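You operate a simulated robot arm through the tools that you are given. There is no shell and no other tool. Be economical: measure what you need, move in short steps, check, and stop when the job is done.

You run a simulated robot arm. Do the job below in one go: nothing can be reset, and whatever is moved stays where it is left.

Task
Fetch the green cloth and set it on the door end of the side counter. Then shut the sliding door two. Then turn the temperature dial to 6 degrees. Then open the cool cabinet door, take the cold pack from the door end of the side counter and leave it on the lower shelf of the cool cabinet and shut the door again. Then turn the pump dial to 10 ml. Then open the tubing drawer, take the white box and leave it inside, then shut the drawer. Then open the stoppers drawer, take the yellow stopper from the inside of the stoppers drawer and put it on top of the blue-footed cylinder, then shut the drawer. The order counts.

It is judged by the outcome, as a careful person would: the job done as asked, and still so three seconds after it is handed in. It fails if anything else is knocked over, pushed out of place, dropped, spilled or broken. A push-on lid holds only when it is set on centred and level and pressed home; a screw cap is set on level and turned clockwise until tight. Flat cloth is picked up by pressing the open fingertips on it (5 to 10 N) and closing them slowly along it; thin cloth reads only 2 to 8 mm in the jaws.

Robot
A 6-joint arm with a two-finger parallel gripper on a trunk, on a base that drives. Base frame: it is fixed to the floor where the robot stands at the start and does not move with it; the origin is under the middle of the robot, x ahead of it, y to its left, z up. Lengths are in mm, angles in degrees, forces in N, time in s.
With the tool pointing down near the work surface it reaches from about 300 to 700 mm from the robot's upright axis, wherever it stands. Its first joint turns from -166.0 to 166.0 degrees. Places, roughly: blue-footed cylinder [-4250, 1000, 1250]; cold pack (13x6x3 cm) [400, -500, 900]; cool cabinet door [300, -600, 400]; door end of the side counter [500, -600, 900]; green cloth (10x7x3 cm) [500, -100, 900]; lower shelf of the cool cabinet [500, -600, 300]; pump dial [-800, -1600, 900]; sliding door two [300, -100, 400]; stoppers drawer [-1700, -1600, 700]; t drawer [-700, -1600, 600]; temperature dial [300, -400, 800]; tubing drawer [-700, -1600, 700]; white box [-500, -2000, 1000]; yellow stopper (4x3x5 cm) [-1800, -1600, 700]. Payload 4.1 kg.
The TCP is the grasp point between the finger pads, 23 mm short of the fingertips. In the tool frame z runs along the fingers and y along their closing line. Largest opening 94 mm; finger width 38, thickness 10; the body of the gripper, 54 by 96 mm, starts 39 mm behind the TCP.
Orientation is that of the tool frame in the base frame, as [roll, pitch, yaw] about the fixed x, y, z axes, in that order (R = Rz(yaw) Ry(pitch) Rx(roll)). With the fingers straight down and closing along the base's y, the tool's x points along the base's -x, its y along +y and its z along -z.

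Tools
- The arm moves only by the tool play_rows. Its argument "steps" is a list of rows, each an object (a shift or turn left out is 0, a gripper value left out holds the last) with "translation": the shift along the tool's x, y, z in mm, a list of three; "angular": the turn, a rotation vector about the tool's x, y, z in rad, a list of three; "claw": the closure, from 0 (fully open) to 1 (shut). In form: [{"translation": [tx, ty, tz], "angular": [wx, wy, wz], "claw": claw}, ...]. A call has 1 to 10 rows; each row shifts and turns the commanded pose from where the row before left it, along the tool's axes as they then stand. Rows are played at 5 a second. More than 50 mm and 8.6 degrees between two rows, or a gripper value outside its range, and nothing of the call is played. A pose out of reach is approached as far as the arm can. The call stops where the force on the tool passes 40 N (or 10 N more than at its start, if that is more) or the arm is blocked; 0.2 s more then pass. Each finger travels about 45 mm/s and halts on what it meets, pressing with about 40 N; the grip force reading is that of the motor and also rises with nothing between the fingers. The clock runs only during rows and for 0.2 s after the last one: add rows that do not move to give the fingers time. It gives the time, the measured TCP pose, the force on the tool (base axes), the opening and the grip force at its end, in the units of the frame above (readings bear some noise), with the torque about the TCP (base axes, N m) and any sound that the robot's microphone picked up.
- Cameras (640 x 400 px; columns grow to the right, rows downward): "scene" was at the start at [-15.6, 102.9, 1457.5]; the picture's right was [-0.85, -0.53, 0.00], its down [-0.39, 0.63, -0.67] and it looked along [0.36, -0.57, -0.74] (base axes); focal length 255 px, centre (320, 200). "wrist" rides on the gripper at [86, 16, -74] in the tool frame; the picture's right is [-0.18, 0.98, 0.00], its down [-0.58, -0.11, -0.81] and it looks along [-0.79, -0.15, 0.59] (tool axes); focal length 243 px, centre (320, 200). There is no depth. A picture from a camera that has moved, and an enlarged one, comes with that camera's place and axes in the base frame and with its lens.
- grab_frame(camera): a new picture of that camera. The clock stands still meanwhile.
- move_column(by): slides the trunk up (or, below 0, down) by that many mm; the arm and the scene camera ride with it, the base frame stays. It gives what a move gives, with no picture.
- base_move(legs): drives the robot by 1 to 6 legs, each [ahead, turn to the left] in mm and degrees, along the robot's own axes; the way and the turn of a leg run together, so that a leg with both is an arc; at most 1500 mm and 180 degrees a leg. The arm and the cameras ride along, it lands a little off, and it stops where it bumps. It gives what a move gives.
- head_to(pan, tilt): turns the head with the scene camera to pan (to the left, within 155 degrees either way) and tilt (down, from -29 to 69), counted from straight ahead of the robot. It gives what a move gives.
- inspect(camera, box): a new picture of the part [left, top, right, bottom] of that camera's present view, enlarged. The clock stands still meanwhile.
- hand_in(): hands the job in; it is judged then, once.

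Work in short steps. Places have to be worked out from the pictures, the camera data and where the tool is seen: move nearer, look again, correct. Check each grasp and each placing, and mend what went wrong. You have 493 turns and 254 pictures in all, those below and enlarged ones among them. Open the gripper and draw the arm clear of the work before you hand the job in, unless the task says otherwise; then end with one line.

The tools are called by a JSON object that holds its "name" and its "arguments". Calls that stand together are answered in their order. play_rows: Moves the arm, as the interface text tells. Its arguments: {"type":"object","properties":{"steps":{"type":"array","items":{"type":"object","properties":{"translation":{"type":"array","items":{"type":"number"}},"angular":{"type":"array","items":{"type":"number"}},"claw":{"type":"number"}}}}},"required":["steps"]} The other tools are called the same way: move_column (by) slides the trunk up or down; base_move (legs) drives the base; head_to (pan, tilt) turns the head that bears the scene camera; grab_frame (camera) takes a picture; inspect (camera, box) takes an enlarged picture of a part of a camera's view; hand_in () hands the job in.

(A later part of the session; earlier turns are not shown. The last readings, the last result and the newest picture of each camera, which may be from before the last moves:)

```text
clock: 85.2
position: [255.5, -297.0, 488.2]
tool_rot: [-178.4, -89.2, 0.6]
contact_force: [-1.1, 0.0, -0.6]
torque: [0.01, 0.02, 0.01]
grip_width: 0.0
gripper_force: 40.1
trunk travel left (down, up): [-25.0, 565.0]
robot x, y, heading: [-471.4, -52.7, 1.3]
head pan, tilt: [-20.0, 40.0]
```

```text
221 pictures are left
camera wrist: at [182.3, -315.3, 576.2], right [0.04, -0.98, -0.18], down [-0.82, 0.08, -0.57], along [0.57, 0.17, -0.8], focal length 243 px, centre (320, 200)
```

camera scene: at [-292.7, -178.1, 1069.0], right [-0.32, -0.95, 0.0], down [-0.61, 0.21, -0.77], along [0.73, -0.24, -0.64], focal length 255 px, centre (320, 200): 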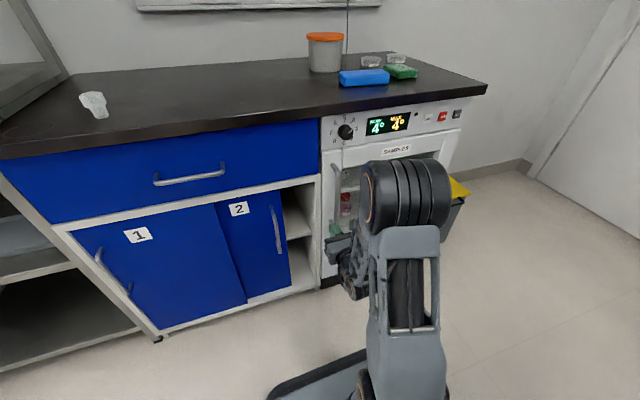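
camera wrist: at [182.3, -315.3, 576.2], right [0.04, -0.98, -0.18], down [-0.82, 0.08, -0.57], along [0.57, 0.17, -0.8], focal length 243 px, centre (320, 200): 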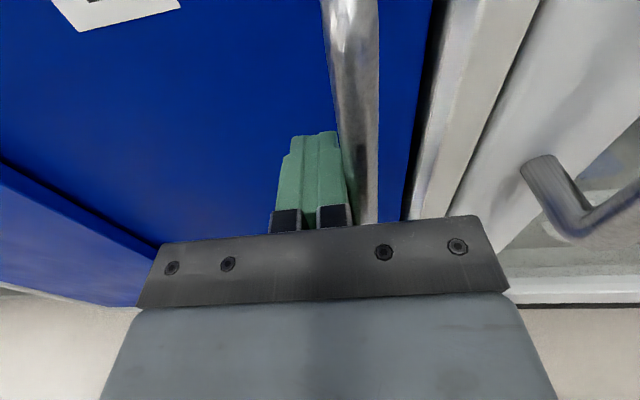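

Door is moving freely and nearly closed; continue in small steps until it stops.

{"name": "play_rows", "arguments": {"steps": [{"translation": [0, 8, 0]}, {"translation": [0, 8, 0]}, {"translation": [0, 8, 0]}, {"translation": [0, 6, 0]}, {"translation": [0, 6, 0]}, {"translation": [0, 6, 0]}]}}

{"name": "grab_frame", "arguments": {"camera": "wrist"}}

{"name": "grab_frame", "arguments": {"camera": "scene"}}

```text
clock: 85.8
position: [258.5, -302.5, 487.9]
tool_rot: [177.9, -89.1, 5.4]
contact_force: [-0.6, 6.8, 3.1]
torque: [0.04, 0.04, -0.13]
grip_width: 0.3
gripper_force: 40.0
trunk travel left (down, up): [-25.0, 565.0]
robot x, y, heading: [-473.0, -55.9, 1.7]
head pan, tilt: [-20.0, 40.0]
stopped in row 3: the force on the tool passed its limit at 48 N (the readings are from after the stop); the commanded pose is now the measured one
```

```text
220 pictures are left
camera wrist: at [186.1, -321.7, 575.0], right [0.06, -0.98, -0.18], down [-0.82, 0.06, -0.57], along [0.57, 0.18, -0.8], focal length 243 px, centre (320, 200)
```

wrist: 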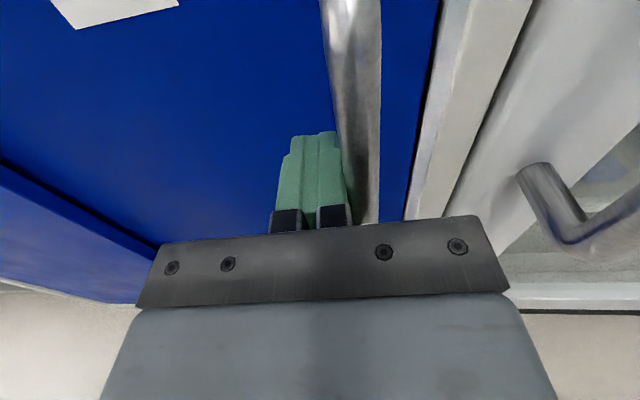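

```text
219 pictures are left
camera scene: at [-454.2, 83.7, 1068.9], right [-0.31, -0.95, 0.0], down [-0.61, 0.2, -0.77], along [0.73, -0.24, -0.64], focal length 255 px, centre (320, 200)
```

scene: 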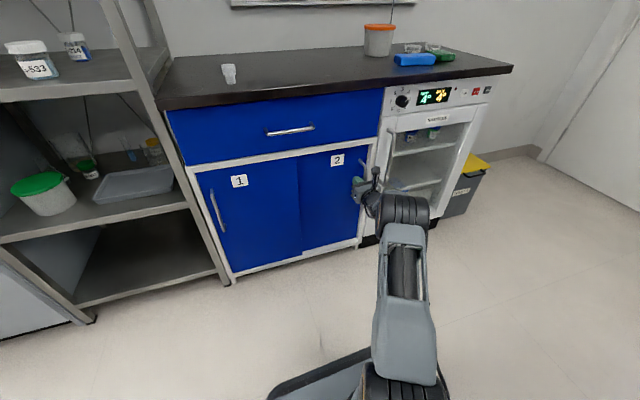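

Door two is shut against its stop. I back the fingers off and retreat, then reposition for the temperature dial at about (285,-443,780).

{"name": "play_rows", "arguments": {"steps": [{"translation": [0, -10, 0]}, {"translation": [0, -10, 0]}, {"translation": [0, 0, -40]}, {"translation": [0, 0, -40]}, {"translation": [0, 0, -40]}, {"translation": [40, 0, 0]}, {"translation": [40, 0, 0]}, {"translation": [40, 0, 0]}, {"translation": [40, 0, 0]}, {"translation": [40, 0, 0]}]}}

{"name": "inspect", "arguments": {"camera": "scene", "box": [160, 70, 520, 290]}}

```text
clock: 88.0
position: [139.1, -291.0, 689.4]
tool_rot: [-179.0, -88.9, 2.2]
contact_force: [-0.2, -0.7, -1.1]
torque: [0.02, 0.01, -0.04]
grip_width: 0.4
gripper_force: 40.0
trunk travel left (down, up): [-25.0, 565.0]
robot x, y, heading: [-470.9, -51.3, 1.7]
head pan, tilt: [-20.0, 40.0]
```

```text
1.78 times, centred on (340, 180) of scene
camera zoom: at [-453.6, 83.2, 1068.9], right [-0.31, -0.95, 0.0], down [-0.61, 0.2, -0.77], along [0.73, -0.24, -0.64], focal length 453 px, centre (284, 236)
```

zoom: 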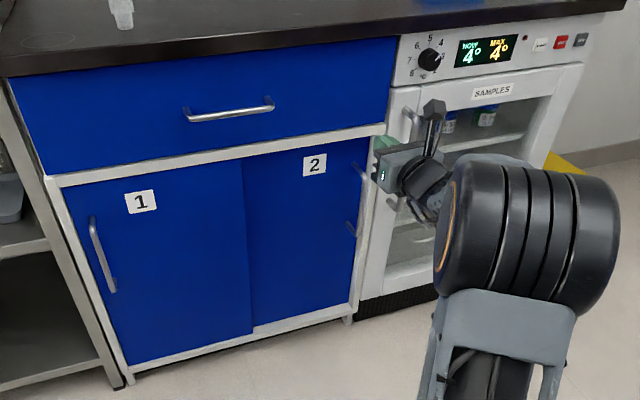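

{"name": "base_move", "arguments": {"legs": [[0, -90], [210, 0], [0, 89], [50, 0]]}}

{"name": "move_column", "arguments": {"by": 100}}

{"name": "grab_frame", "arguments": {"camera": "wrist"}}

```text
clock: 97.8
position: [181.9, -524.5, 688.0]
tool_rot: [-180.0, -89.1, 1.0]
contact_force: [-0.4, -0.2, -0.1]
torque: [0.01, -0.02, -0.02]
grip_width: 0.0
gripper_force: 40.6
trunk travel left (down, up): [-25.0, 565.0]
robot x, y, heading: [-419.7, -263.3, -0.4]
head pan, tilt: [-20.0, 40.0]
```

```text
clock: 99.1
position: [183.7, -524.7, 787.8]
tool_rot: [-179.9, -89.0, 0.9]
contact_force: [0.4, -1.0, 0.6]
torque: [-0.04, -0.02, 0.0]
grip_width: 0.1
gripper_force: 39.8
trunk travel left (down, up): [-125.0, 465.0]
robot x, y, heading: [-415.3, -262.8, -0.4]
head pan, tilt: [-20.0, 40.0]
```

```text
217 pictures are left
camera wrist: at [109.8, -540.9, 876.2], right [0.01, -0.98, -0.18], down [-0.82, 0.09, -0.57], along [0.58, 0.16, -0.8], focal length 243 px, centre (320, 200)
```

wrist: 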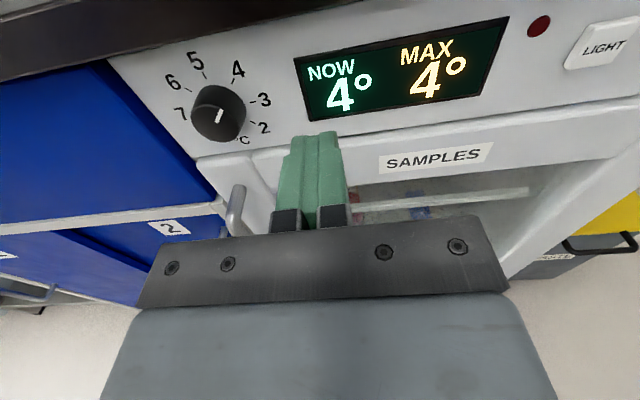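

Dial centre ≈ (285,-437,775). Open the fingers to about 60 mm, line up and approach partially.

{"name": "play_rows", "arguments": {"steps": [{"translation": [-4, -29, 0], "claw": 0.3}, {"translation": [-4, -29, 0]}, {"translation": [-4, -30, 0]}, {"translation": [0, 0, 20]}, {"translation": [0, 0, 10]}, {}]}}

{"name": "grab_frame", "arguments": {"camera": "wrist"}}

{"name": "inspect", "arguments": {"camera": "scene", "box": [300, 60, 540, 210]}}

```text
clock: 100.5
position: [211.6, -436.0, 774.7]
tool_rot: [179.6, -89.0, 1.3]
contact_force: [1.0, -0.6, -0.7]
torque: [-0.01, -0.01, 0.02]
grip_width: 66.0
gripper_force: 0.0
trunk travel left (down, up): [-125.0, 465.0]
robot x, y, heading: [-417.2, -264.9, -0.3]
head pan, tilt: [-20.0, 40.0]
```

```text
216 pictures are left
camera wrist: at [138.3, -451.9, 863.2], right [0.01, -0.98, -0.18], down [-0.82, 0.09, -0.57], along [0.58, 0.16, -0.8], focal length 243 px, centre (320, 200)
```

wrist: 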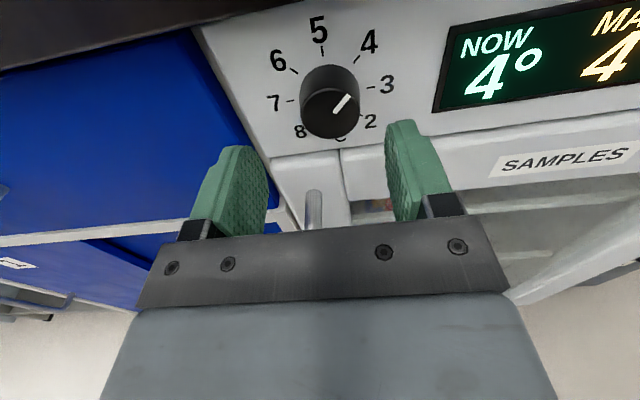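

```text
2.67 times, centred on (420, 135) of scene
camera zoom: at [-394.4, -126.2, 1168.9], right [-0.35, -0.94, 0.0], down [-0.6, 0.22, -0.77], along [0.72, -0.27, -0.64], focal length 679 px, centre (53, 373)
```

zoom: 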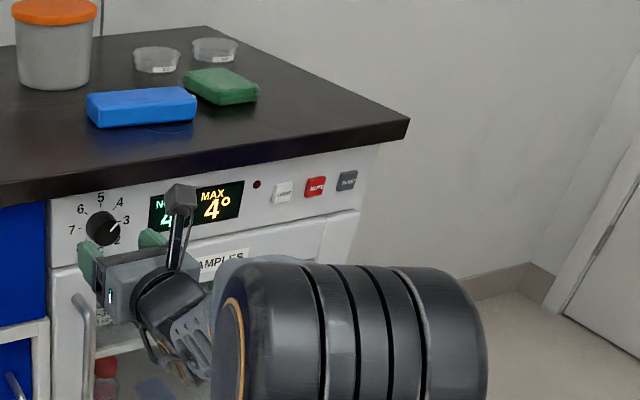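

Knob axis ≈ (y −440, z 776), front x≈267, panel ≈295; 4→6 is about 80° counter-clockwise. Advance and grip.

{"name": "play_rows", "arguments": {"steps": [{"translation": [1, 4, 20]}, {"translation": [0, 0, 18]}, {"translation": [0, 0, 14]}, {}, {"claw": 0.5}, {"claw": 0.7}, {"claw": 0.7}, {}]}}

{"name": "grab_frame", "arguments": {"camera": "wrist"}}

```text
clock: 102.3
position: [260.1, -440.8, 778.5]
tool_rot: [-168.5, -89.3, -10.8]
contact_force: [-33.4, -18.6, 0.2]
torque: [0.57, -0.59, -1.29]
grip_width: 38.9
gripper_force: 11.4
trunk travel left (down, up): [-125.0, 465.0]
robot x, y, heading: [-414.0, -263.6, -0.6]
head pan, tilt: [-20.0, 40.0]
```

```text
214 pictures are left
camera wrist: at [186.9, -458.1, 865.3], right [0.01, -0.98, -0.19], down [-0.82, 0.1, -0.57], along [0.58, 0.16, -0.8], focal length 243 px, centre (320, 200)
```

wrist: 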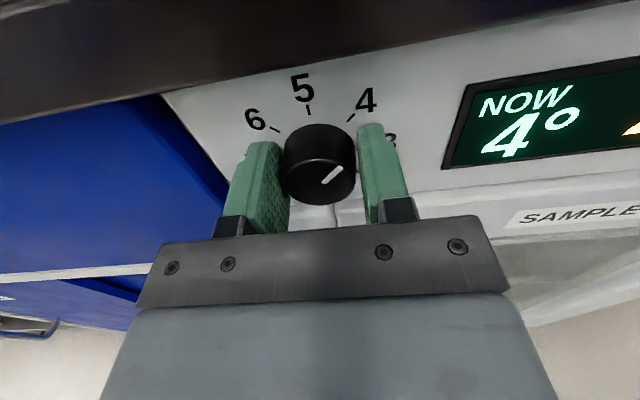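

Tips press the panel; back off 5 mm, then close fully.

{"name": "play_rows", "arguments": {"steps": [{"translation": [0, 2, -5]}, {"claw": 0.8}, {"claw": 0.9}, {}, {}]}}

{"name": "grab_frame", "arguments": {"camera": "wrist"}}

```text
clock: 103.5
position: [259.5, -439.8, 776.9]
tool_rot: [175.1, -89.3, 6.1]
contact_force: [38.8, -10.4, 12.2]
torque: [0.01, -0.61, -0.09]
grip_width: 37.4
gripper_force: 44.8
trunk travel left (down, up): [-125.0, 465.0]
robot x, y, heading: [-416.2, -265.0, -0.2]
head pan, tilt: [-20.0, 40.0]
```

```text
213 pictures are left
camera wrist: at [186.2, -457.6, 864.8], right [0.02, -0.98, -0.18], down [-0.82, 0.09, -0.57], along [0.58, 0.16, -0.8], focal length 243 px, centre (320, 200)
```

wrist: 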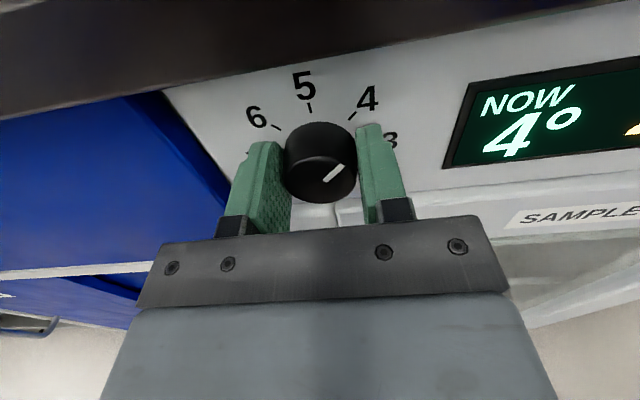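

Gripped at 37 mm; the grip resists my back-off, so I relieve by going 4 mm forward, then turn −.

{"name": "play_rows", "arguments": {"steps": [{"translation": [0, 0, 3.5]}, {}]}}

{"name": "play_rows", "arguments": {"steps": [{"angular": [0, 0, -0.1]}, {"angular": [0, 0, -0.1]}, {"angular": [0, 0, -0.1]}, {}]}}

{"name": "inspect", "arguments": {"camera": "wrist", "box": [160, 40, 640, 240]}}

```text
clock: 104.1
position: [260.1, -439.8, 776.3]
tool_rot: [178.0, -89.0, 3.1]
contact_force: [-3.6, -1.4, 11.1]
torque: [-0.02, -1.26, 0.28]
grip_width: 37.0
gripper_force: 44.7
trunk travel left (down, up): [-125.0, 465.0]
robot x, y, heading: [-422.8, -262.7, -0.5]
head pan, tilt: [-20.0, 40.0]
```

```text
clock: 105.1
position: [259.3, -440.5, 776.4]
tool_rot: [93.0, -72.7, 88.1]
contact_force: [-22.1, 4.2, 9.6]
torque: [-0.04, 0.76, -0.11]
grip_width: 37.2
gripper_force: 45.5
trunk travel left (down, up): [-125.0, 465.0]
robot x, y, heading: [-418.4, -266.3, -0.3]
head pan, tilt: [-20.0, 40.0]
```

```text
1.33 times, centred on (400, 140) of wrist
camera zoom: at [186.0, -430.9, 865.9], right [0.02, -0.99, 0.12], down [-0.81, -0.08, -0.57], along [0.58, -0.08, -0.81], focal length 324 px, centre (213, 280)
```

zoom: 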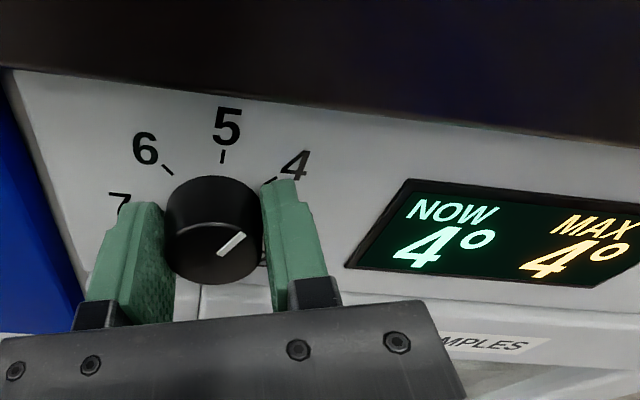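

The pointer moves with the grip. Continue turning.

{"name": "play_rows", "arguments": {"steps": [{"angular": [0, 0, -0.1]}, {"angular": [0, 0, -0.1]}, {"angular": [0, 0, -0.1]}, {"angular": [0, 0, -0.1]}, {"angular": [0, 0, -0.1]}, {"angular": [0, 0, -0.1]}, {}]}}

{"name": "grab_frame", "arguments": {"camera": "wrist"}}

{"name": "inspect", "arguments": {"camera": "scene", "box": [300, 100, 460, 200]}}

```text
clock: 106.7
position: [259.5, -439.2, 778.0]
tool_rot: [91.2, -38.2, 90.2]
contact_force: [-31.6, 8.9, -2.3]
torque: [-0.01, 0.57, -0.12]
grip_width: 37.2
gripper_force: 45.3
trunk travel left (down, up): [-125.0, 465.0]
robot x, y, heading: [-420.8, -266.6, -0.4]
head pan, tilt: [-20.0, 40.0]
```

```text
211 pictures are left
camera wrist: at [185.1, -383.0, 844.5], right [0.02, -0.75, 0.66], down [-0.81, -0.4, -0.43], along [0.59, -0.52, -0.62], focal length 243 px, centre (320, 200)
```

wrist: 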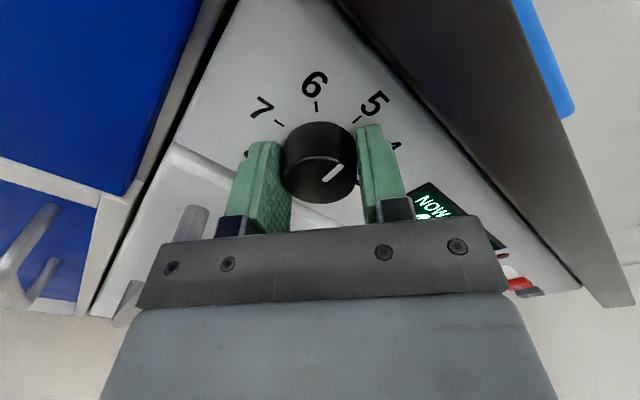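

```text
4.00 times, centred on (380, 150) of scene
camera zoom: at [-396.8, -125.6, 1168.8], right [-0.35, -0.94, 0.0], down [-0.6, 0.22, -0.77], along [0.72, -0.27, -0.64], focal length 1019 px, centre (80, 400)
```

zoom: 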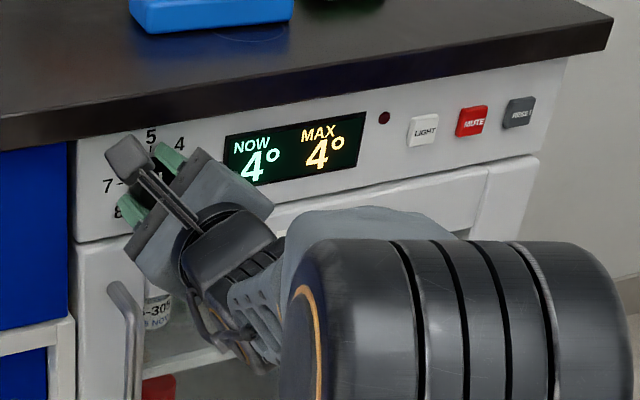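

Tick spacing seems ~45–48°. Turn ~35° more and compare the 6 tick with where the 4 tick was.

{"name": "play_rows", "arguments": {"steps": [{"angular": [0, 0, -0.1]}, {"angular": [0, 0, -0.1]}, {"angular": [0, 0, -0.1]}, {"angular": [0, 0, -0.1]}, {"angular": [0, 0, -0.1]}, {"angular": [0, 0, -0.1]}, {}]}}

{"name": "grab_frame", "arguments": {"camera": "wrist"}}

```text
clock: 108.3
position: [259.7, -440.1, 777.5]
tool_rot: [91.0, -3.8, 91.0]
contact_force: [-39.3, 10.4, -6.8]
torque: [-0.15, 0.2, -0.14]
grip_width: 37.2
gripper_force: 45.6
trunk travel left (down, up): [-125.0, 465.0]
robot x, y, heading: [-416.0, -264.4, -0.4]
head pan, tilt: [-20.0, 40.0]
```

```text
209 pictures are left
camera wrist: at [184.1, -355.6, 799.7], right [0.02, -0.25, 0.97], down [-0.8, -0.59, -0.13], along [0.6, -0.77, -0.21], focal length 243 px, centre (320, 200)
```

wrist: 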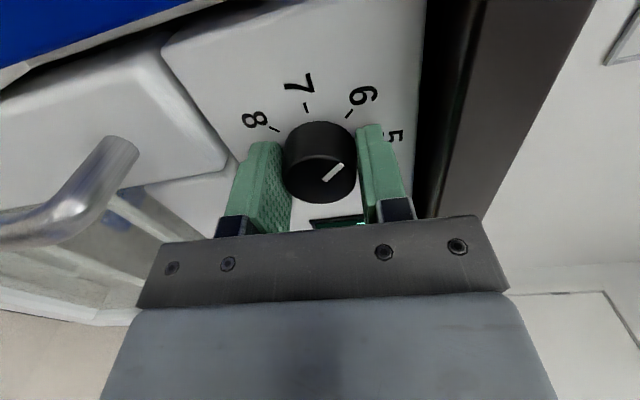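

Nearly there (86°); add ~4°, easing off 1.5 mm.

{"name": "play_rows", "arguments": {"steps": [{"translation": [0, 0, -2]}, {"angular": [0, 0, -0.065]}, {}]}}

{"name": "inspect", "arguments": {"camera": "wrist", "box": [220, 60, 440, 220]}}

```text
clock: 109.1
position: [260.1, -440.3, 776.2]
tool_rot: [90.9, -0.2, 91.0]
contact_force: [-17.0, 7.9, -7.0]
torque: [0.04, 0.01, -0.87]
grip_width: 37.5
gripper_force: 44.8
trunk travel left (down, up): [-125.0, 465.0]
robot x, y, heading: [-421.8, -264.9, -0.4]
head pan, tilt: [-20.0, 40.0]
```

```text
2.50 times, centred on (330, 140) of wrist
camera zoom: at [184.0, -354.4, 794.2], right [0.02, -0.19, 0.98], down [-0.8, -0.59, -0.1], along [0.6, -0.78, -0.16], focal length 606 px, centre (295, 350)
```

zoom: 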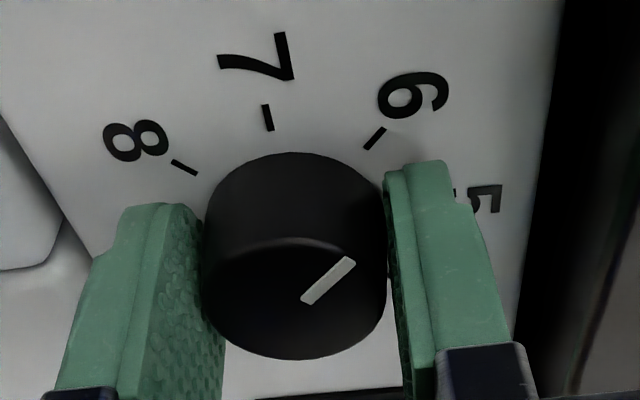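

Pointer aims at 6. Release and back out to check.

{"name": "play_rows", "arguments": {"steps": [{"claw": 0.4}, {"claw": 0.3}, {}, {"translation": [0, 0, -30]}, {"translation": [0, 0, -40]}, {"angular": [0, 0, 0.14]}, {"angular": [0, 0, 0.14]}, {"angular": [0, 0, 0.14]}, {"angular": [0, 0, 0.14]}, {"angular": [0, 0, 0.14]}]}}

{"name": "grab_frame", "arguments": {"camera": "wrist"}}

{"name": "inspect", "arguments": {"camera": "scene", "box": [300, 100, 460, 200]}}

```text
clock: 111.3
position: [191.0, -443.1, 776.7]
tool_rot: [91.1, -40.5, 90.2]
contact_force: [-0.1, 0.9, -0.7]
torque: [0.0, -0.02, 0.0]
grip_width: 65.7
gripper_force: 0.0
trunk travel left (down, up): [-125.0, 465.0]
robot x, y, heading: [-421.0, -263.9, -0.3]
head pan, tilt: [-20.0, 40.0]
```

```text
207 pictures are left
camera wrist: at [115.5, -387.5, 846.7], right [0.02, -0.78, 0.63], down [-0.81, -0.39, -0.45], along [0.59, -0.5, -0.64], focal length 243 px, centre (320, 200)
```

wrist: 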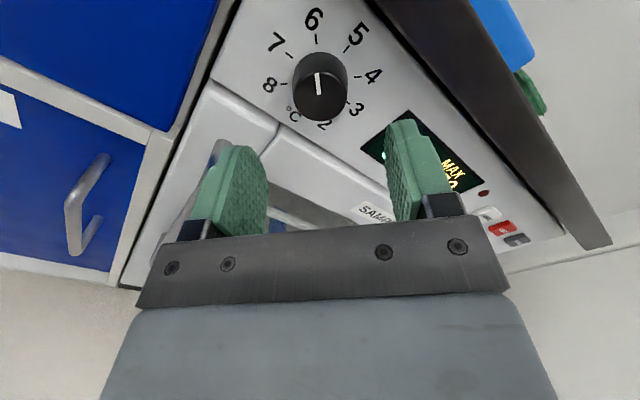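

```text
4.00 times, centred on (380, 150) of scene
camera zoom: at [-394.5, -126.1, 1168.9], right [-0.35, -0.94, 0.0], down [-0.6, 0.22, -0.77], along [0.72, -0.27, -0.64], focal length 1019 px, centre (80, 400)
```

zoom: 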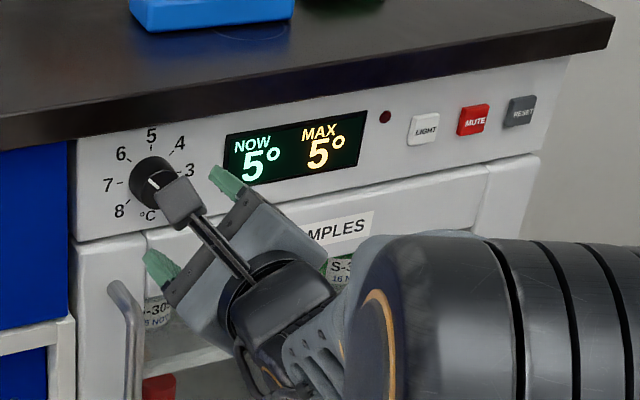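

Dial points at 6 (display already rising). Now the cabinet door: handle bar at about (250,-405), z 445–715, hinge on the right. I straighten the tool, back up a bit and approach the handle at z≈590.

{"name": "play_rows", "arguments": {"steps": [{"translation": [0, 0, -20], "angular": [0, 0, 0.14]}, {"translation": [0, 0, -20], "angular": [0, 0, 0.14]}, {"angular": [0, 0, 0.14]}, {"angular": [0, 0, 0.14]}, {"angular": [0, 0, 0.14]}, {"angular": [0, 0, 0.14]}, {"angular": [0, 0, 0.02], "claw": 0.0}]}}

{"name": "base_move", "arguments": {"legs": [[-60, 0]]}}

{"name": "play_rows", "arguments": {"steps": [{"translation": [-40, -7, 10]}, {"translation": [-40, -7, 10]}, {"translation": [-40, -7, 10]}, {"translation": [-35, -7, 10]}, {"translation": [-30, -7, 10]}, {}]}}

{"name": "grab_frame", "arguments": {"camera": "wrist"}}

```text
clock: 112.9
position: [149.8, -442.3, 778.4]
tool_rot: [170.1, -89.1, 10.9]
contact_force: [0.5, 0.6, 0.1]
torque: [0.02, -0.01, 0.0]
grip_width: 94.0
gripper_force: 0.1
trunk travel left (down, up): [-125.0, 465.0]
robot x, y, heading: [-419.2, -260.9, -0.4]
head pan, tilt: [-20.0, 40.0]
```

```text
clock: 113.8
position: [90.6, -442.7, 778.7]
tool_rot: [162.6, -89.0, 18.3]
contact_force: [0.7, 0.5, -0.2]
torque: [-0.03, -0.01, -0.01]
grip_width: 94.0
gripper_force: 0.1
trunk travel left (down, up): [-125.0, 465.0]
robot x, y, heading: [-478.3, -264.1, -0.6]
head pan, tilt: [-20.0, 40.0]
```

```text
clock: 115.2
position: [135.2, -407.2, 593.2]
tool_rot: [159.7, -88.9, 21.2]
contact_force: [-0.1, 0.1, -0.2]
torque: [-0.01, 0.03, 0.0]
grip_width: 94.3
gripper_force: 0.1
trunk travel left (down, up): [-125.0, 465.0]
robot x, y, heading: [-476.2, -260.0, -0.4]
head pan, tilt: [-20.0, 40.0]
```

```text
205 pictures are left
camera wrist: at [62.4, -423.7, 680.3], right [0.01, -0.98, -0.18], down [-0.82, 0.09, -0.57], along [0.58, 0.15, -0.8], focal length 243 px, centre (320, 200)
```

wrist: 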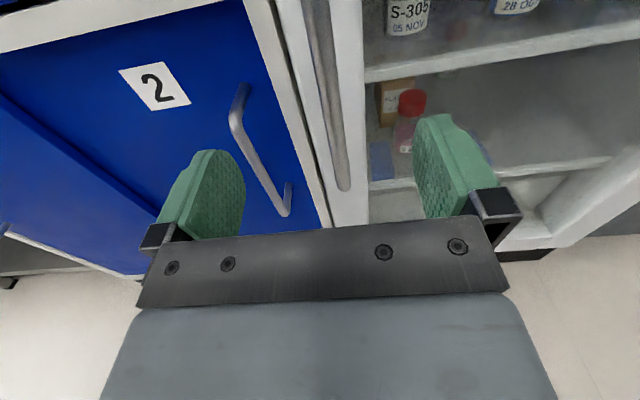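

Bar is right on the finger centre line (y −406). Partly close, advance to x≈246 and grip.

{"name": "play_rows", "arguments": {"steps": [{"translation": [0, 0, 35], "claw": 0.4}, {"translation": [0, 0, 35]}, {"translation": [0, 0, 25]}, {"translation": [0, 0, 14]}, {}]}}

{"name": "grab_frame", "arguments": {"camera": "wrist"}}

```text
clock: 116.5
position: [244.4, -406.2, 591.1]
tool_rot: [162.8, -89.0, 18.1]
contact_force: [0.1, -0.4, 0.4]
torque: [-0.02, 0.02, 0.02]
grip_width: 56.3
gripper_force: 0.0
trunk travel left (down, up): [-125.0, 465.0]
robot x, y, heading: [-477.0, -262.4, -0.8]
head pan, tilt: [-20.0, 40.0]
```

```text
204 pictures are left
camera wrist: at [171.9, -422.0, 678.8], right [0.01, -0.98, -0.18], down [-0.82, 0.09, -0.57], along [0.58, 0.15, -0.8], focal length 243 px, centre (320, 200)
```

wrist: 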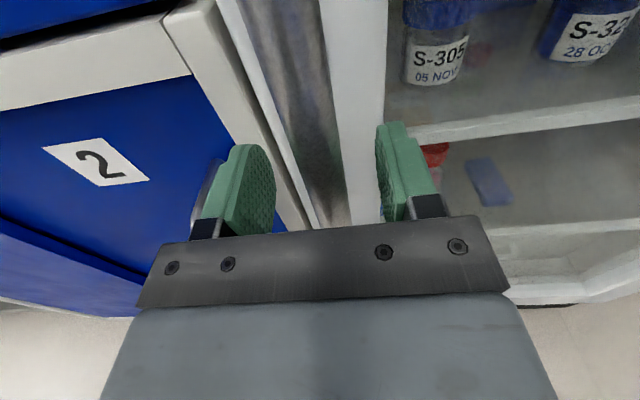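

Bar lies between the fingers. Close.

{"name": "play_rows", "arguments": {"steps": [{"claw": 0.6}, {"claw": 0.8}, {"claw": 1.0}, {}, {}, {}]}}

```text
clock: 117.8
position: [243.6, -410.7, 591.1]
tool_rot: [175.6, -89.1, 4.9]
contact_force: [6.8, -36.0, 1.5]
torque: [1.01, 0.9, 0.47]
grip_width: 16.0
gripper_force: 45.0
trunk travel left (down, up): [-125.0, 465.0]
robot x, y, heading: [-474.7, -266.6, -1.0]
head pan, tilt: [-20.0, 40.0]
```

Gripped the 16 mm bar. Relieve the side offset, then pull along the door's arc with the tool turning with it, in 5° steps.

{"name": "play_rows", "arguments": {"steps": [{"translation": [0, 3, 0]}, {}, {"translation": [0, 2.5, -18.4], "angular": [0.0436, 0, 0]}, {"translation": [0, 2.5, -18.4], "angular": [0.0436, 0, 0]}]}}

```text
clock: 118.8
position: [208.8, -415.2, 590.8]
tool_rot: [177.6, -88.9, 8.3]
contact_force: [5.1, -25.1, -3.3]
torque: [0.97, -1.14, 0.05]
grip_width: 15.6
gripper_force: 45.0
trunk travel left (down, up): [-125.0, 465.0]
robot x, y, heading: [-475.5, -260.8, -0.5]
head pan, tilt: [-20.0, 40.0]
```

Door is opening. Correct 3 mm right and continue.

{"name": "play_rows", "arguments": {"steps": [{"translation": [0, 4, -18.4], "angular": [0.0436, 0, 0]}, {"translation": [0, 4, -18.4], "angular": [0.0436, 0, 0]}, {"translation": [0, 4, -18.4], "angular": [0.0436, 0, 0]}, {"translation": [0, 4, -18.4], "angular": [0.0436, 0, 0]}]}}

{"name": "grab_frame", "arguments": {"camera": "scene"}}

```text
clock: 119.9
position: [136.8, -437.0, 590.8]
tool_rot: [178.4, -88.7, 18.4]
contact_force: [-5.2, 9.9, 5.9]
torque: [-0.15, 0.68, -0.31]
grip_width: 15.8
gripper_force: 45.4
trunk travel left (down, up): [-125.0, 465.0]
robot x, y, heading: [-480.1, -265.0, 0.1]
head pan, tilt: [-20.0, 40.0]
stopped in row 4: the force on the tool passed its limit at 43 N (the readings are from after the stop); the commanded pose is now the measured one
```

```text
203 pictures are left
camera scene: at [-455.8, -125.0, 1169.1], right [-0.34, -0.94, 0.0], down [-0.6, 0.22, -0.77], along [0.72, -0.26, -0.64], focal length 255 px, centre (320, 200)
```

scene: 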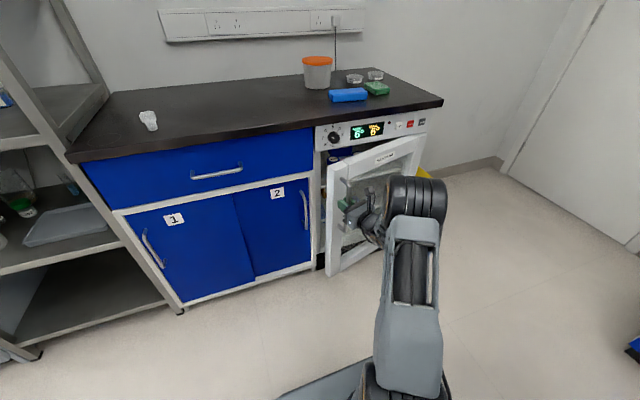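

Open ~15°, the arc model fits exactly. Continue to about 35°.

{"name": "play_rows", "arguments": {"steps": [{"translation": [0, 1.9, -18.4], "angular": [0.035, 0, 0]}, {"translation": [0, 2.1, -18.4], "angular": [0.035, 0, 0]}, {"translation": [0, 2.5, -18.4], "angular": [0.0436, 0, 0]}, {"translation": [0, 2.5, -18.4], "angular": [0.0436, 0, 0]}]}}

{"name": "play_rows", "arguments": {"steps": [{"translation": [0, 2.5, -18.4], "angular": [0.0436, 0, 0]}, {"translation": [0, 2.5, -18.4], "angular": [0.0436, 0, 0]}, {"translation": [0, 2.5, -18.4], "angular": [0.0436, 0, 0]}, {"translation": [0, 2.5, -18.4], "angular": [0.0436, 0, 0]}]}}

```text
clock: 120.9
position: [70.0, -468.5, 591.5]
tool_rot: [-170.7, -88.6, 16.4]
contact_force: [-14.2, 22.5, -11.0]
torque: [-1.42, -1.23, -0.45]
grip_width: 15.9
gripper_force: 44.8
trunk travel left (down, up): [-125.0, 465.0]
robot x, y, heading: [-477.5, -261.1, -0.1]
head pan, tilt: [-20.0, 40.0]
```

```text
clock: 121.5
position: [41.7, -488.3, 591.2]
tool_rot: [-170.0, -88.5, 20.5]
contact_force: [-3.7, 5.2, -2.9]
torque: [-1.63, -1.0, -0.27]
grip_width: 16.0
gripper_force: 44.5
trunk travel left (down, up): [-125.0, 465.0]
robot x, y, heading: [-477.6, -264.2, 0.1]
head pan, tilt: [-20.0, 40.0]
stopped in row 3: the force on the tool passed its limit at 42 N (the readings are from after the stop); the commanded pose is now the measured one
```

At ~29.5°. Continue a bit with less sideways bias.

{"name": "play_rows", "arguments": {"steps": [{"translation": [0, 1.0, -18.4], "angular": [0.0436, 0, 0]}, {"translation": [0, 1.0, -18.4], "angular": [0.0436, 0, 0]}, {"translation": [0, 1.0, -18.4], "angular": [0.0436, 0, 0]}, {"translation": [0, 1.0, -18.4], "angular": [0.0436, 0, 0]}]}}

{"name": "grab_frame", "arguments": {"camera": "scene"}}

```text
clock: 122.7
position: [-15.3, -537.1, 590.1]
tool_rot: [-165.5, -88.4, 25.5]
contact_force: [8.9, -8.1, -14.0]
torque: [-1.17, -1.66, 0.17]
grip_width: 15.9
gripper_force: 45.4
trunk travel left (down, up): [-125.0, 465.0]
robot x, y, heading: [-474.9, -267.2, -0.2]
head pan, tilt: [-20.0, 40.0]
stopped in row 4: the force on the tool passed its limit at 41 N (the readings are from after the stop); the commanded pose is now the measured one
```

```text
202 pictures are left
camera scene: at [-453.4, -126.6, 1169.0], right [-0.34, -0.94, 0.0], down [-0.6, 0.22, -0.77], along [0.72, -0.26, -0.64], focal length 255 px, centre (320, 200)
```

scene: 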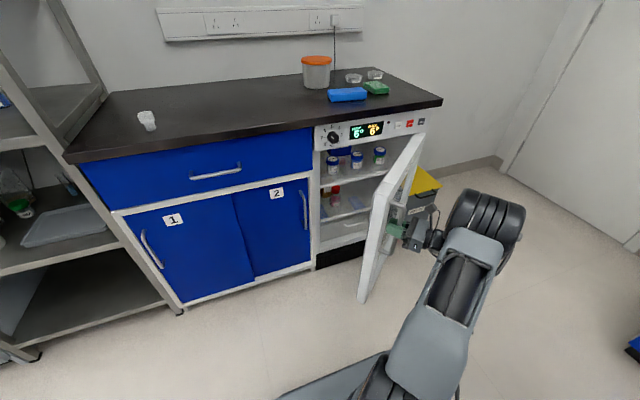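

Works very well (40° now). Continue the arc.

{"name": "play_rows", "arguments": {"steps": [{"translation": [0, 2, -18.4], "angular": [0.0436, 0, 0]}, {"translation": [0, 2, -18.4], "angular": [0.0436, 0, 0]}, {"translation": [0, 2, -18.4], "angular": [0.0436, 0, 0]}]}}

{"name": "play_rows", "arguments": {"steps": [{"translation": [0, 2, -18.4], "angular": [0.0436, 0, 0]}, {"translation": [0, 2, -18.4], "angular": [0.0436, 0, 0]}, {"translation": [0, 2, -18.4], "angular": [0.0436, 0, 0]}]}}

{"name": "play_rows", "arguments": {"steps": [{"translation": [0, 2, -18.4], "angular": [0.0436, 0, 0]}, {"translation": [0, 2, -18.4], "angular": [0.0436, 0, 0]}, {"translation": [0, 2, -18.4], "angular": [0.0436, 0, 0]}]}}

```text
clock: 123.5
position: [-51.9, -579.2, 590.6]
tool_rot: [-145.4, -88.2, 13.0]
contact_force: [6.6, -5.6, -30.0]
torque: [-0.83, -1.62, -0.07]
grip_width: 16.7
gripper_force: 44.7
trunk travel left (down, up): [-125.0, 465.0]
robot x, y, heading: [-477.2, -264.2, -0.1]
head pan, tilt: [-20.0, 40.0]
```

```text
clock: 124.3
position: [-79.7, -621.3, 591.9]
tool_rot: [-150.6, -88.1, 25.1]
contact_force: [11.4, -5.6, -18.4]
torque: [-0.95, -1.66, 0.02]
grip_width: 16.6
gripper_force: 45.2
trunk travel left (down, up): [-125.0, 465.0]
robot x, y, heading: [-479.0, -259.8, -0.3]
head pan, tilt: [-20.0, 40.0]
stopped in row 3: the force on the tool passed its limit at 41 N (the readings are from after the stop); the commanded pose is now the measured one
```

```text
clock: 125.0
position: [-90.7, -641.8, 591.0]
tool_rot: [-168.2, -88.1, 47.3]
contact_force: [8.3, -2.9, -11.9]
torque: [-0.4, -1.96, 0.36]
grip_width: 15.9
gripper_force: 44.9
out of reach, approached as far as the arm can: row 2, 3
trunk travel left (down, up): [-125.0, 465.0]
robot x, y, heading: [-478.8, -261.7, 0.3]
head pan, tilt: [-20.0, 40.0]
stopped in row 3: the force on the tool passed its limit at 49 N (the readings are from after the stop); the commanded pose is now the measured one
```

About 57° open and at the reach limit. Release and back away from the handle.

{"name": "play_rows", "arguments": {"steps": [{"claw": 0.6}, {"claw": 0.4}, {"claw": 0.4}, {"translation": [0, 0, -15]}, {"translation": [0, 0, -20]}, {"translation": [0, 0, -20]}, {"translation": [0, 0, -20]}]}}

{"name": "grab_frame", "arguments": {"camera": "scene"}}

{"name": "grab_frame", "arguments": {"camera": "wrist"}}

```text
clock: 126.6
position: [-119.4, -647.2, 578.8]
tool_rot: [-168.6, -87.7, 47.5]
contact_force: [0.9, -0.3, 1.7]
torque: [-0.03, -0.07, -0.05]
grip_width: 57.7
gripper_force: 1.5
out of reach, approached as far as the arm can: row 4, 5, 6, 7
trunk travel left (down, up): [-125.0, 465.0]
robot x, y, heading: [-477.1, -264.9, 0.1]
head pan, tilt: [-20.0, 40.0]
```

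```text
201 pictures are left
camera scene: at [-454.4, -125.8, 1169.0], right [-0.34, -0.94, 0.0], down [-0.6, 0.22, -0.77], along [0.72, -0.26, -0.64], focal length 255 px, centre (320, 200)
```

scene: 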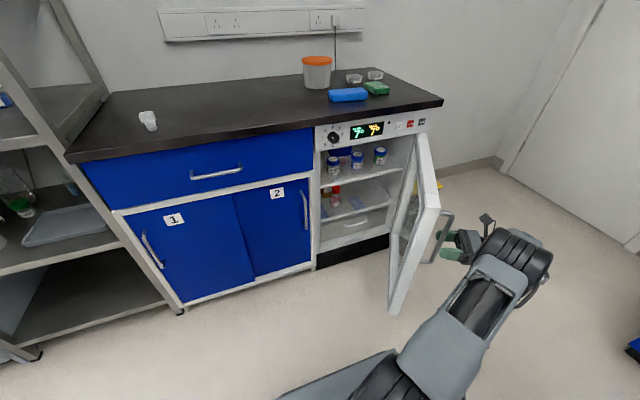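

```text
200 pictures are left
camera wrist: at [-141.1, -716.5, 668.3], right [0.84, -0.51, -0.19], down [-0.53, -0.65, -0.55], along [0.16, 0.56, -0.81], focal length 243 px, centre (320, 200)
```

wrist: 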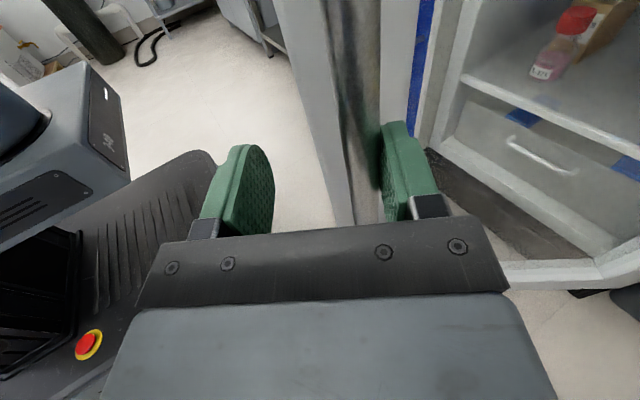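

Now open the fingers fully and let the base turn right a few degrees, which backs the tool off the bar.

{"name": "play_rows", "arguments": {"steps": [{"claw": 0.0}, {}, {}]}}

{"name": "base_move", "arguments": {"legs": [[0, -8]]}}

{"name": "grab_frame", "arguments": {"camera": "wrist"}}

{"name": "inspect", "arguments": {"camera": "scene", "box": [300, 100, 460, 200]}}

```text
clock: 127.4
position: [-118.3, -647.0, 578.1]
tool_rot: [-166.9, -87.7, 45.9]
contact_force: [0.4, 0.2, -0.1]
torque: [-0.04, 0.01, 0.01]
grip_width: 94.2
gripper_force: 0.1
trunk travel left (down, up): [-125.0, 465.0]
robot x, y, heading: [-476.0, -270.1, -0.0]
head pan, tilt: [-20.0, 40.0]
```

```text
clock: 128.4
position: [-176.9, -694.1, 579.2]
tool_rot: [-167.2, -87.8, 37.9]
contact_force: [-0.3, 0.1, 0.2]
torque: [-0.03, 0.02, 0.0]
grip_width: 93.9
gripper_force: 0.0
trunk travel left (down, up): [-125.0, 465.0]
robot x, y, heading: [-474.7, -265.0, -7.9]
head pan, tilt: [-20.0, 40.0]
```

```text
199 pictures are left
camera wrist: at [-208.5, -759.4, 668.1], right [0.76, -0.63, -0.19], down [-0.61, -0.57, -0.55], along [0.23, 0.53, -0.81], focal length 243 px, centre (320, 200)
```

wrist: 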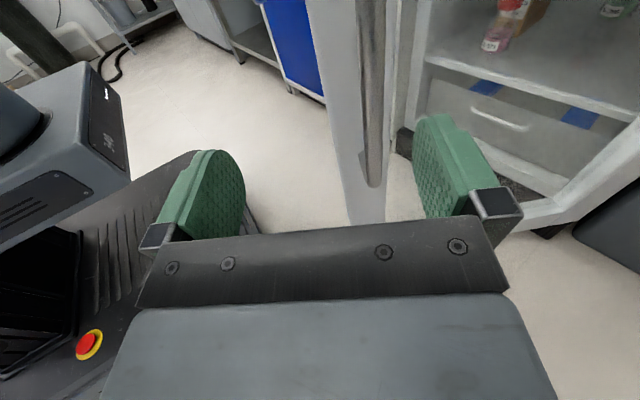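

```text
4.00 times, centred on (380, 150) of scene
camera zoom: at [-435.3, -130.0, 1169.0], right [-0.47, -0.88, 0.0], down [-0.57, 0.3, -0.77], along [0.68, -0.36, -0.64], focal length 1019 px, centre (80, 400)
```

zoom: 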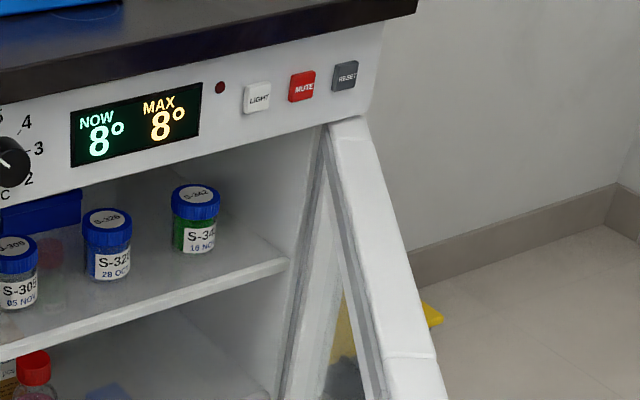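

Temperature is rising with the door open, so I keep moving. Straighten the tool forward and go round the door's free edge to its inner side to push it wide open.

{"name": "play_rows", "arguments": {"steps": [{"translation": [0, 0, -30], "angular": [-0.145, 0, 0], "claw": 1.0}, {"angular": [-0.145, 0, 0]}, {"angular": [-0.145, 0, 0]}, {"angular": [-0.145, 0, 0]}, {"angular": [-0.145, 0, 0]}, {"angular": [-0.145, 0, 0]}]}}

```text
clock: 129.8
position: [-194.7, -716.5, 578.9]
tool_rot: [143.3, -87.7, 37.3]
contact_force: [0.2, -1.2, 0.1]
torque: [0.0, -0.01, -0.03]
grip_width: 0.1
gripper_force: 34.1
trunk travel left (down, up): [-125.0, 465.0]
robot x, y, heading: [-476.3, -262.5, -8.0]
head pan, tilt: [-20.0, 40.0]
```

{"name": "base_move", "arguments": {"legs": [[-130, 0]]}}

{"name": "play_rows", "arguments": {"steps": [{"translation": [0, -30, 35]}, {"translation": [0, -45, 15]}, {"translation": [0, -45, 10]}, {"translation": [0, -45, 10]}, {"translation": [0, -45, 10]}, {"translation": [0, -20, 30]}]}}

{"name": "grab_frame", "arguments": {"camera": "scene"}}

```text
clock: 131.1
position: [-326.5, -699.5, 579.7]
tool_rot: [143.0, -87.8, 37.8]
contact_force: [-1.0, 0.3, 0.1]
torque: [-0.01, -0.01, 0.01]
grip_width: 0.0
gripper_force: 39.5
trunk travel left (down, up): [-125.0, 465.0]
robot x, y, heading: [-610.6, -246.8, -8.4]
head pan, tilt: [-20.0, 40.0]
```

```text
clock: 132.5
position: [-218.6, -468.4, 572.1]
tool_rot: [142.8, -87.7, 37.9]
contact_force: [-0.6, 0.1, -0.5]
torque: [0.04, 0.01, 0.01]
grip_width: 0.0
gripper_force: 40.5
trunk travel left (down, up): [-125.0, 465.0]
robot x, y, heading: [-606.0, -245.5, -7.9]
head pan, tilt: [-20.0, 40.0]
```

```text
197 pictures are left
camera scene: at [-566.6, -111.4, 1169.0], right [-0.47, -0.88, 0.0], down [-0.57, 0.3, -0.77], along [0.68, -0.36, -0.64], focal length 255 px, centre (320, 200)
```

scene: 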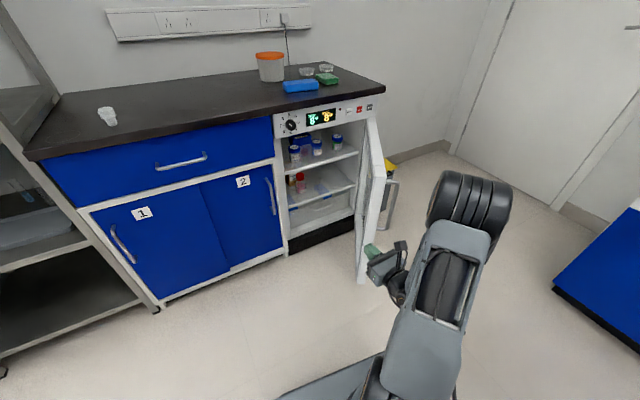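

Fingers are left of the door edge. Advance inside and push right.

{"name": "play_rows", "arguments": {"steps": [{"translation": [0, 0, 40]}, {"translation": [0, 0, 40]}, {"translation": [0, 0, 40]}, {"translation": [0, 0, 40]}, {"translation": [0, 40, 0]}, {"translation": [0, 40, 0]}]}}

{"name": "grab_frame", "arguments": {"camera": "wrist"}}

```text
clock: 133.9
position: [-60.5, -545.2, 569.0]
tool_rot: [143.9, -87.7, 37.0]
contact_force: [-22.4, 14.0, 2.8]
torque: [-0.55, -0.55, -1.61]
grip_width: 0.0
gripper_force: 39.4
trunk travel left (down, up): [-125.0, 465.0]
robot x, y, heading: [-608.0, -246.1, -8.3]
head pan, tilt: [-20.0, 40.0]
```

```text
196 pictures are left
camera wrist: at [-131.8, -560.9, 658.2], right [0.01, -0.99, -0.16], down [-0.83, 0.08, -0.56], along [0.56, 0.14, -0.81], focal length 243 px, centre (320, 200)
```

wrist: 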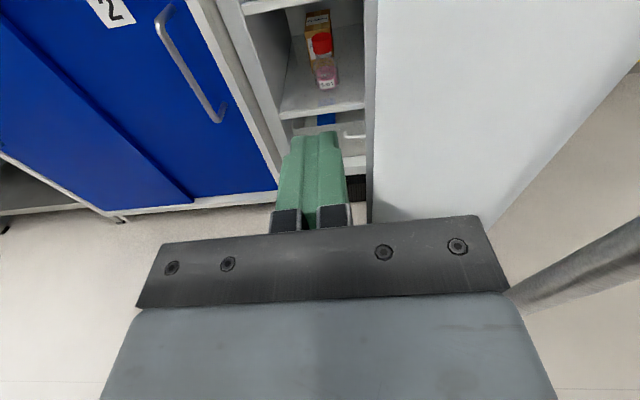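

Contact with the door. Push right and slightly back, following its swing.

{"name": "play_rows", "arguments": {"steps": [{"translation": [0, 20, -5]}, {"translation": [0, 20, -5]}, {"translation": [0, 20, -5]}, {"translation": [0, 20, -5]}, {"translation": [0, 20, -3]}, {"translation": [0, 20, -3]}, {"translation": [0, 20, -3]}, {"translation": [0, 20, -2]}]}}

{"name": "grab_frame", "arguments": {"camera": "scene"}}

```text
clock: 134.2
position: [-62.4, -549.6, 568.5]
tool_rot: [143.0, -87.7, 38.0]
contact_force: [-17.8, 10.7, 9.8]
torque: [-0.75, -0.12, -1.19]
grip_width: 0.1
gripper_force: 39.6
trunk travel left (down, up): [-125.0, 465.0]
robot x, y, heading: [-614.1, -247.3, -7.9]
head pan, tilt: [-20.0, 40.0]
stopped in row 1: the force on the tool passed its limit at 50 N (the readings are from after the stop); the commanded pose is now the measured one
```

```text
195 pictures are left
camera scene: at [-568.4, -109.9, 1169.0], right [-0.47, -0.88, 0.0], down [-0.57, 0.3, -0.77], along [0.68, -0.36, -0.64], focal length 255 px, centre (320, 200)
```

scene: 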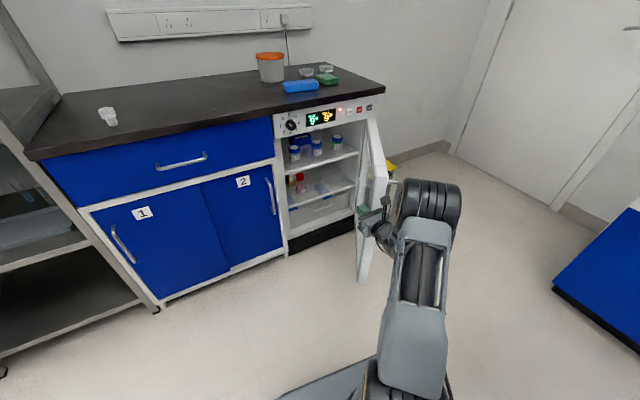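

The gripper body's front corner catches the door edge. Back off 45 mm, then push right with the body's side... actually with the fingers at the edge.

{"name": "play_rows", "arguments": {"steps": [{"translation": [0, -10, -20]}, {"translation": [0, 0, -15]}, {"translation": [0, 15, 0]}, {"translation": [0, 15, 0]}, {"translation": [0, 15, 0]}]}}

{"name": "grab_frame", "arguments": {"camera": "wrist"}}

```text
clock: 135.4
position: [-98.7, -579.4, 569.7]
tool_rot: [148.8, -87.9, 32.5]
contact_force: [-19.1, 12.5, 10.3]
torque: [-0.39, -0.43, -0.2]
grip_width: 0.1
gripper_force: 39.9
trunk travel left (down, up): [-125.0, 465.0]
robot x, y, heading: [-609.5, -243.2, -8.0]
head pan, tilt: [-20.0, 40.0]
stopped in row 5: the force on the tool passed its limit at 57 N (the readings are from after the stop); the commanded pose is now the measured one
```

```text
194 pictures are left
camera wrist: at [-170.0, -594.2, 658.6], right [0.02, -0.99, -0.16], down [-0.83, 0.08, -0.56], along [0.56, 0.15, -0.81], focal length 243 px, centre (320, 200)
```

wrist: 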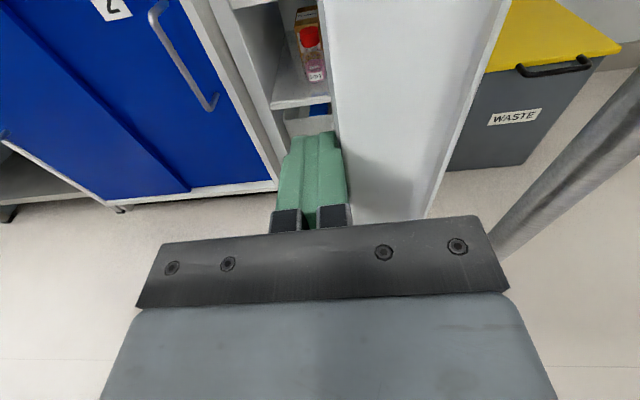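

The body hits the door's end face. I'll angle the tool 45° right so only the fingers reach behind the door.

{"name": "play_rows", "arguments": {"steps": [{"translation": [0, -30, 0]}, {"translation": [0, -40, 0], "angular": [-0.13, 0, 0]}, {"angular": [-0.13, 0, 0]}, {"angular": [-0.13, 0, 0]}, {"angular": [-0.13, 0, 0]}, {"angular": [-0.13, 0, 0]}, {"angular": [-0.13, 0, 0]}, {"translation": [0, -28, 28]}, {"translation": [0, -28, 28]}]}}

{"name": "grab_frame", "arguments": {"camera": "wrist"}}

```text
clock: 137.4
position: [-61.3, -534.1, 565.9]
tool_rot: [133.7, -87.6, 27.0]
contact_force: [-1.0, -0.2, 0.0]
torque: [0.0, 0.07, -0.01]
grip_width: 0.1
gripper_force: 40.3
out of reach, approached as far as the arm can: row 4, 5, 6, 7, 8, 9
trunk travel left (down, up): [-125.0, 465.0]
robot x, y, heading: [-608.6, -247.4, -8.2]
head pan, tilt: [-20.0, 40.0]
```

```text
193 pictures are left
camera wrist: at [-133.5, -522.6, 655.0], right [-0.33, -0.93, -0.15], down [-0.75, 0.36, -0.56], along [0.58, -0.07, -0.81], focal length 243 px, centre (320, 200)
```

wrist: 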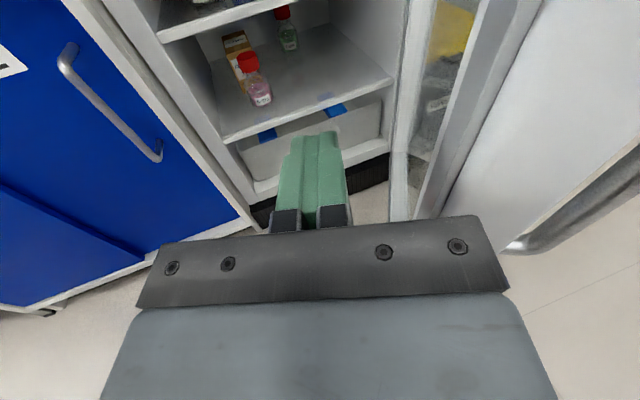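

I can see inside the door now. Go deeper so the gripper's side meets the inner edge, then push right.

{"name": "play_rows", "arguments": {"steps": [{"translation": [0, -8, 30]}, {"translation": [0, -8, 30]}, {"translation": [0, -8, 30]}, {"translation": [0, 20, 0]}, {"translation": [0, 20, 0]}, {"translation": [0, 20, 0]}]}}

{"name": "grab_frame", "arguments": {"camera": "wrist"}}

```text
clock: 138.8
position: [-5.4, -636.9, 568.9]
tool_rot: [132.0, -87.6, 27.4]
contact_force: [0.6, 0.4, 0.4]
torque: [0.0, 0.01, 0.02]
grip_width: 0.2
gripper_force: 39.9
out of reach, approached as far as the arm can: row 1, 2, 3
trunk travel left (down, up): [-125.0, 465.0]
robot x, y, heading: [-609.2, -246.1, -7.8]
head pan, tilt: [-20.0, 40.0]
```

```text
192 pictures are left
camera wrist: at [-78.3, -623.2, 657.3], right [-0.35, -0.92, -0.15], down [-0.74, 0.37, -0.56], along [0.58, -0.08, -0.81], focal length 243 px, centre (320, 200)
```

wrist: 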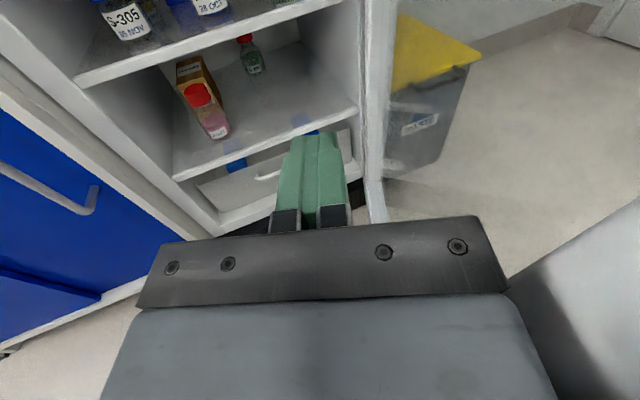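

Door is being pushed from inside. Continue right.

{"name": "play_rows", "arguments": {"steps": [{"translation": [0, 20, 5]}, {"translation": [0, 20, 5]}, {"translation": [0, 20, 5]}, {"translation": [0, 20, 5]}, {"translation": [0, 20, 5]}, {"translation": [0, 20, 5]}, {"translation": [0, 20, 5]}]}}

{"name": "grab_frame", "arguments": {"camera": "scene"}}

```text
clock: 140.4
position: [-23.2, -779.6, 570.5]
tool_rot: [132.0, -87.6, 27.4]
contact_force: [0.7, 0.4, 0.0]
torque: [0.02, 0.0, -0.01]
grip_width: 0.0
gripper_force: 40.4
trunk travel left (down, up): [-125.0, 465.0]
robot x, y, heading: [-609.7, -244.6, -8.1]
head pan, tilt: [-20.0, 40.0]
```

```text
191 pictures are left
camera scene: at [-567.1, -111.0, 1168.9], right [-0.47, -0.88, 0.0], down [-0.57, 0.3, -0.77], along [0.68, -0.36, -0.64], focal length 255 px, centre (320, 200)
```

scene: 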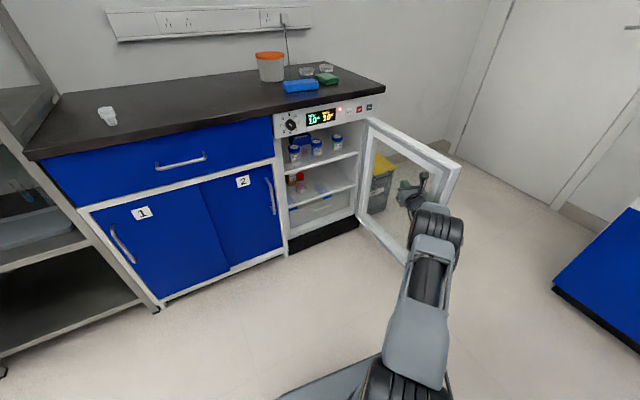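

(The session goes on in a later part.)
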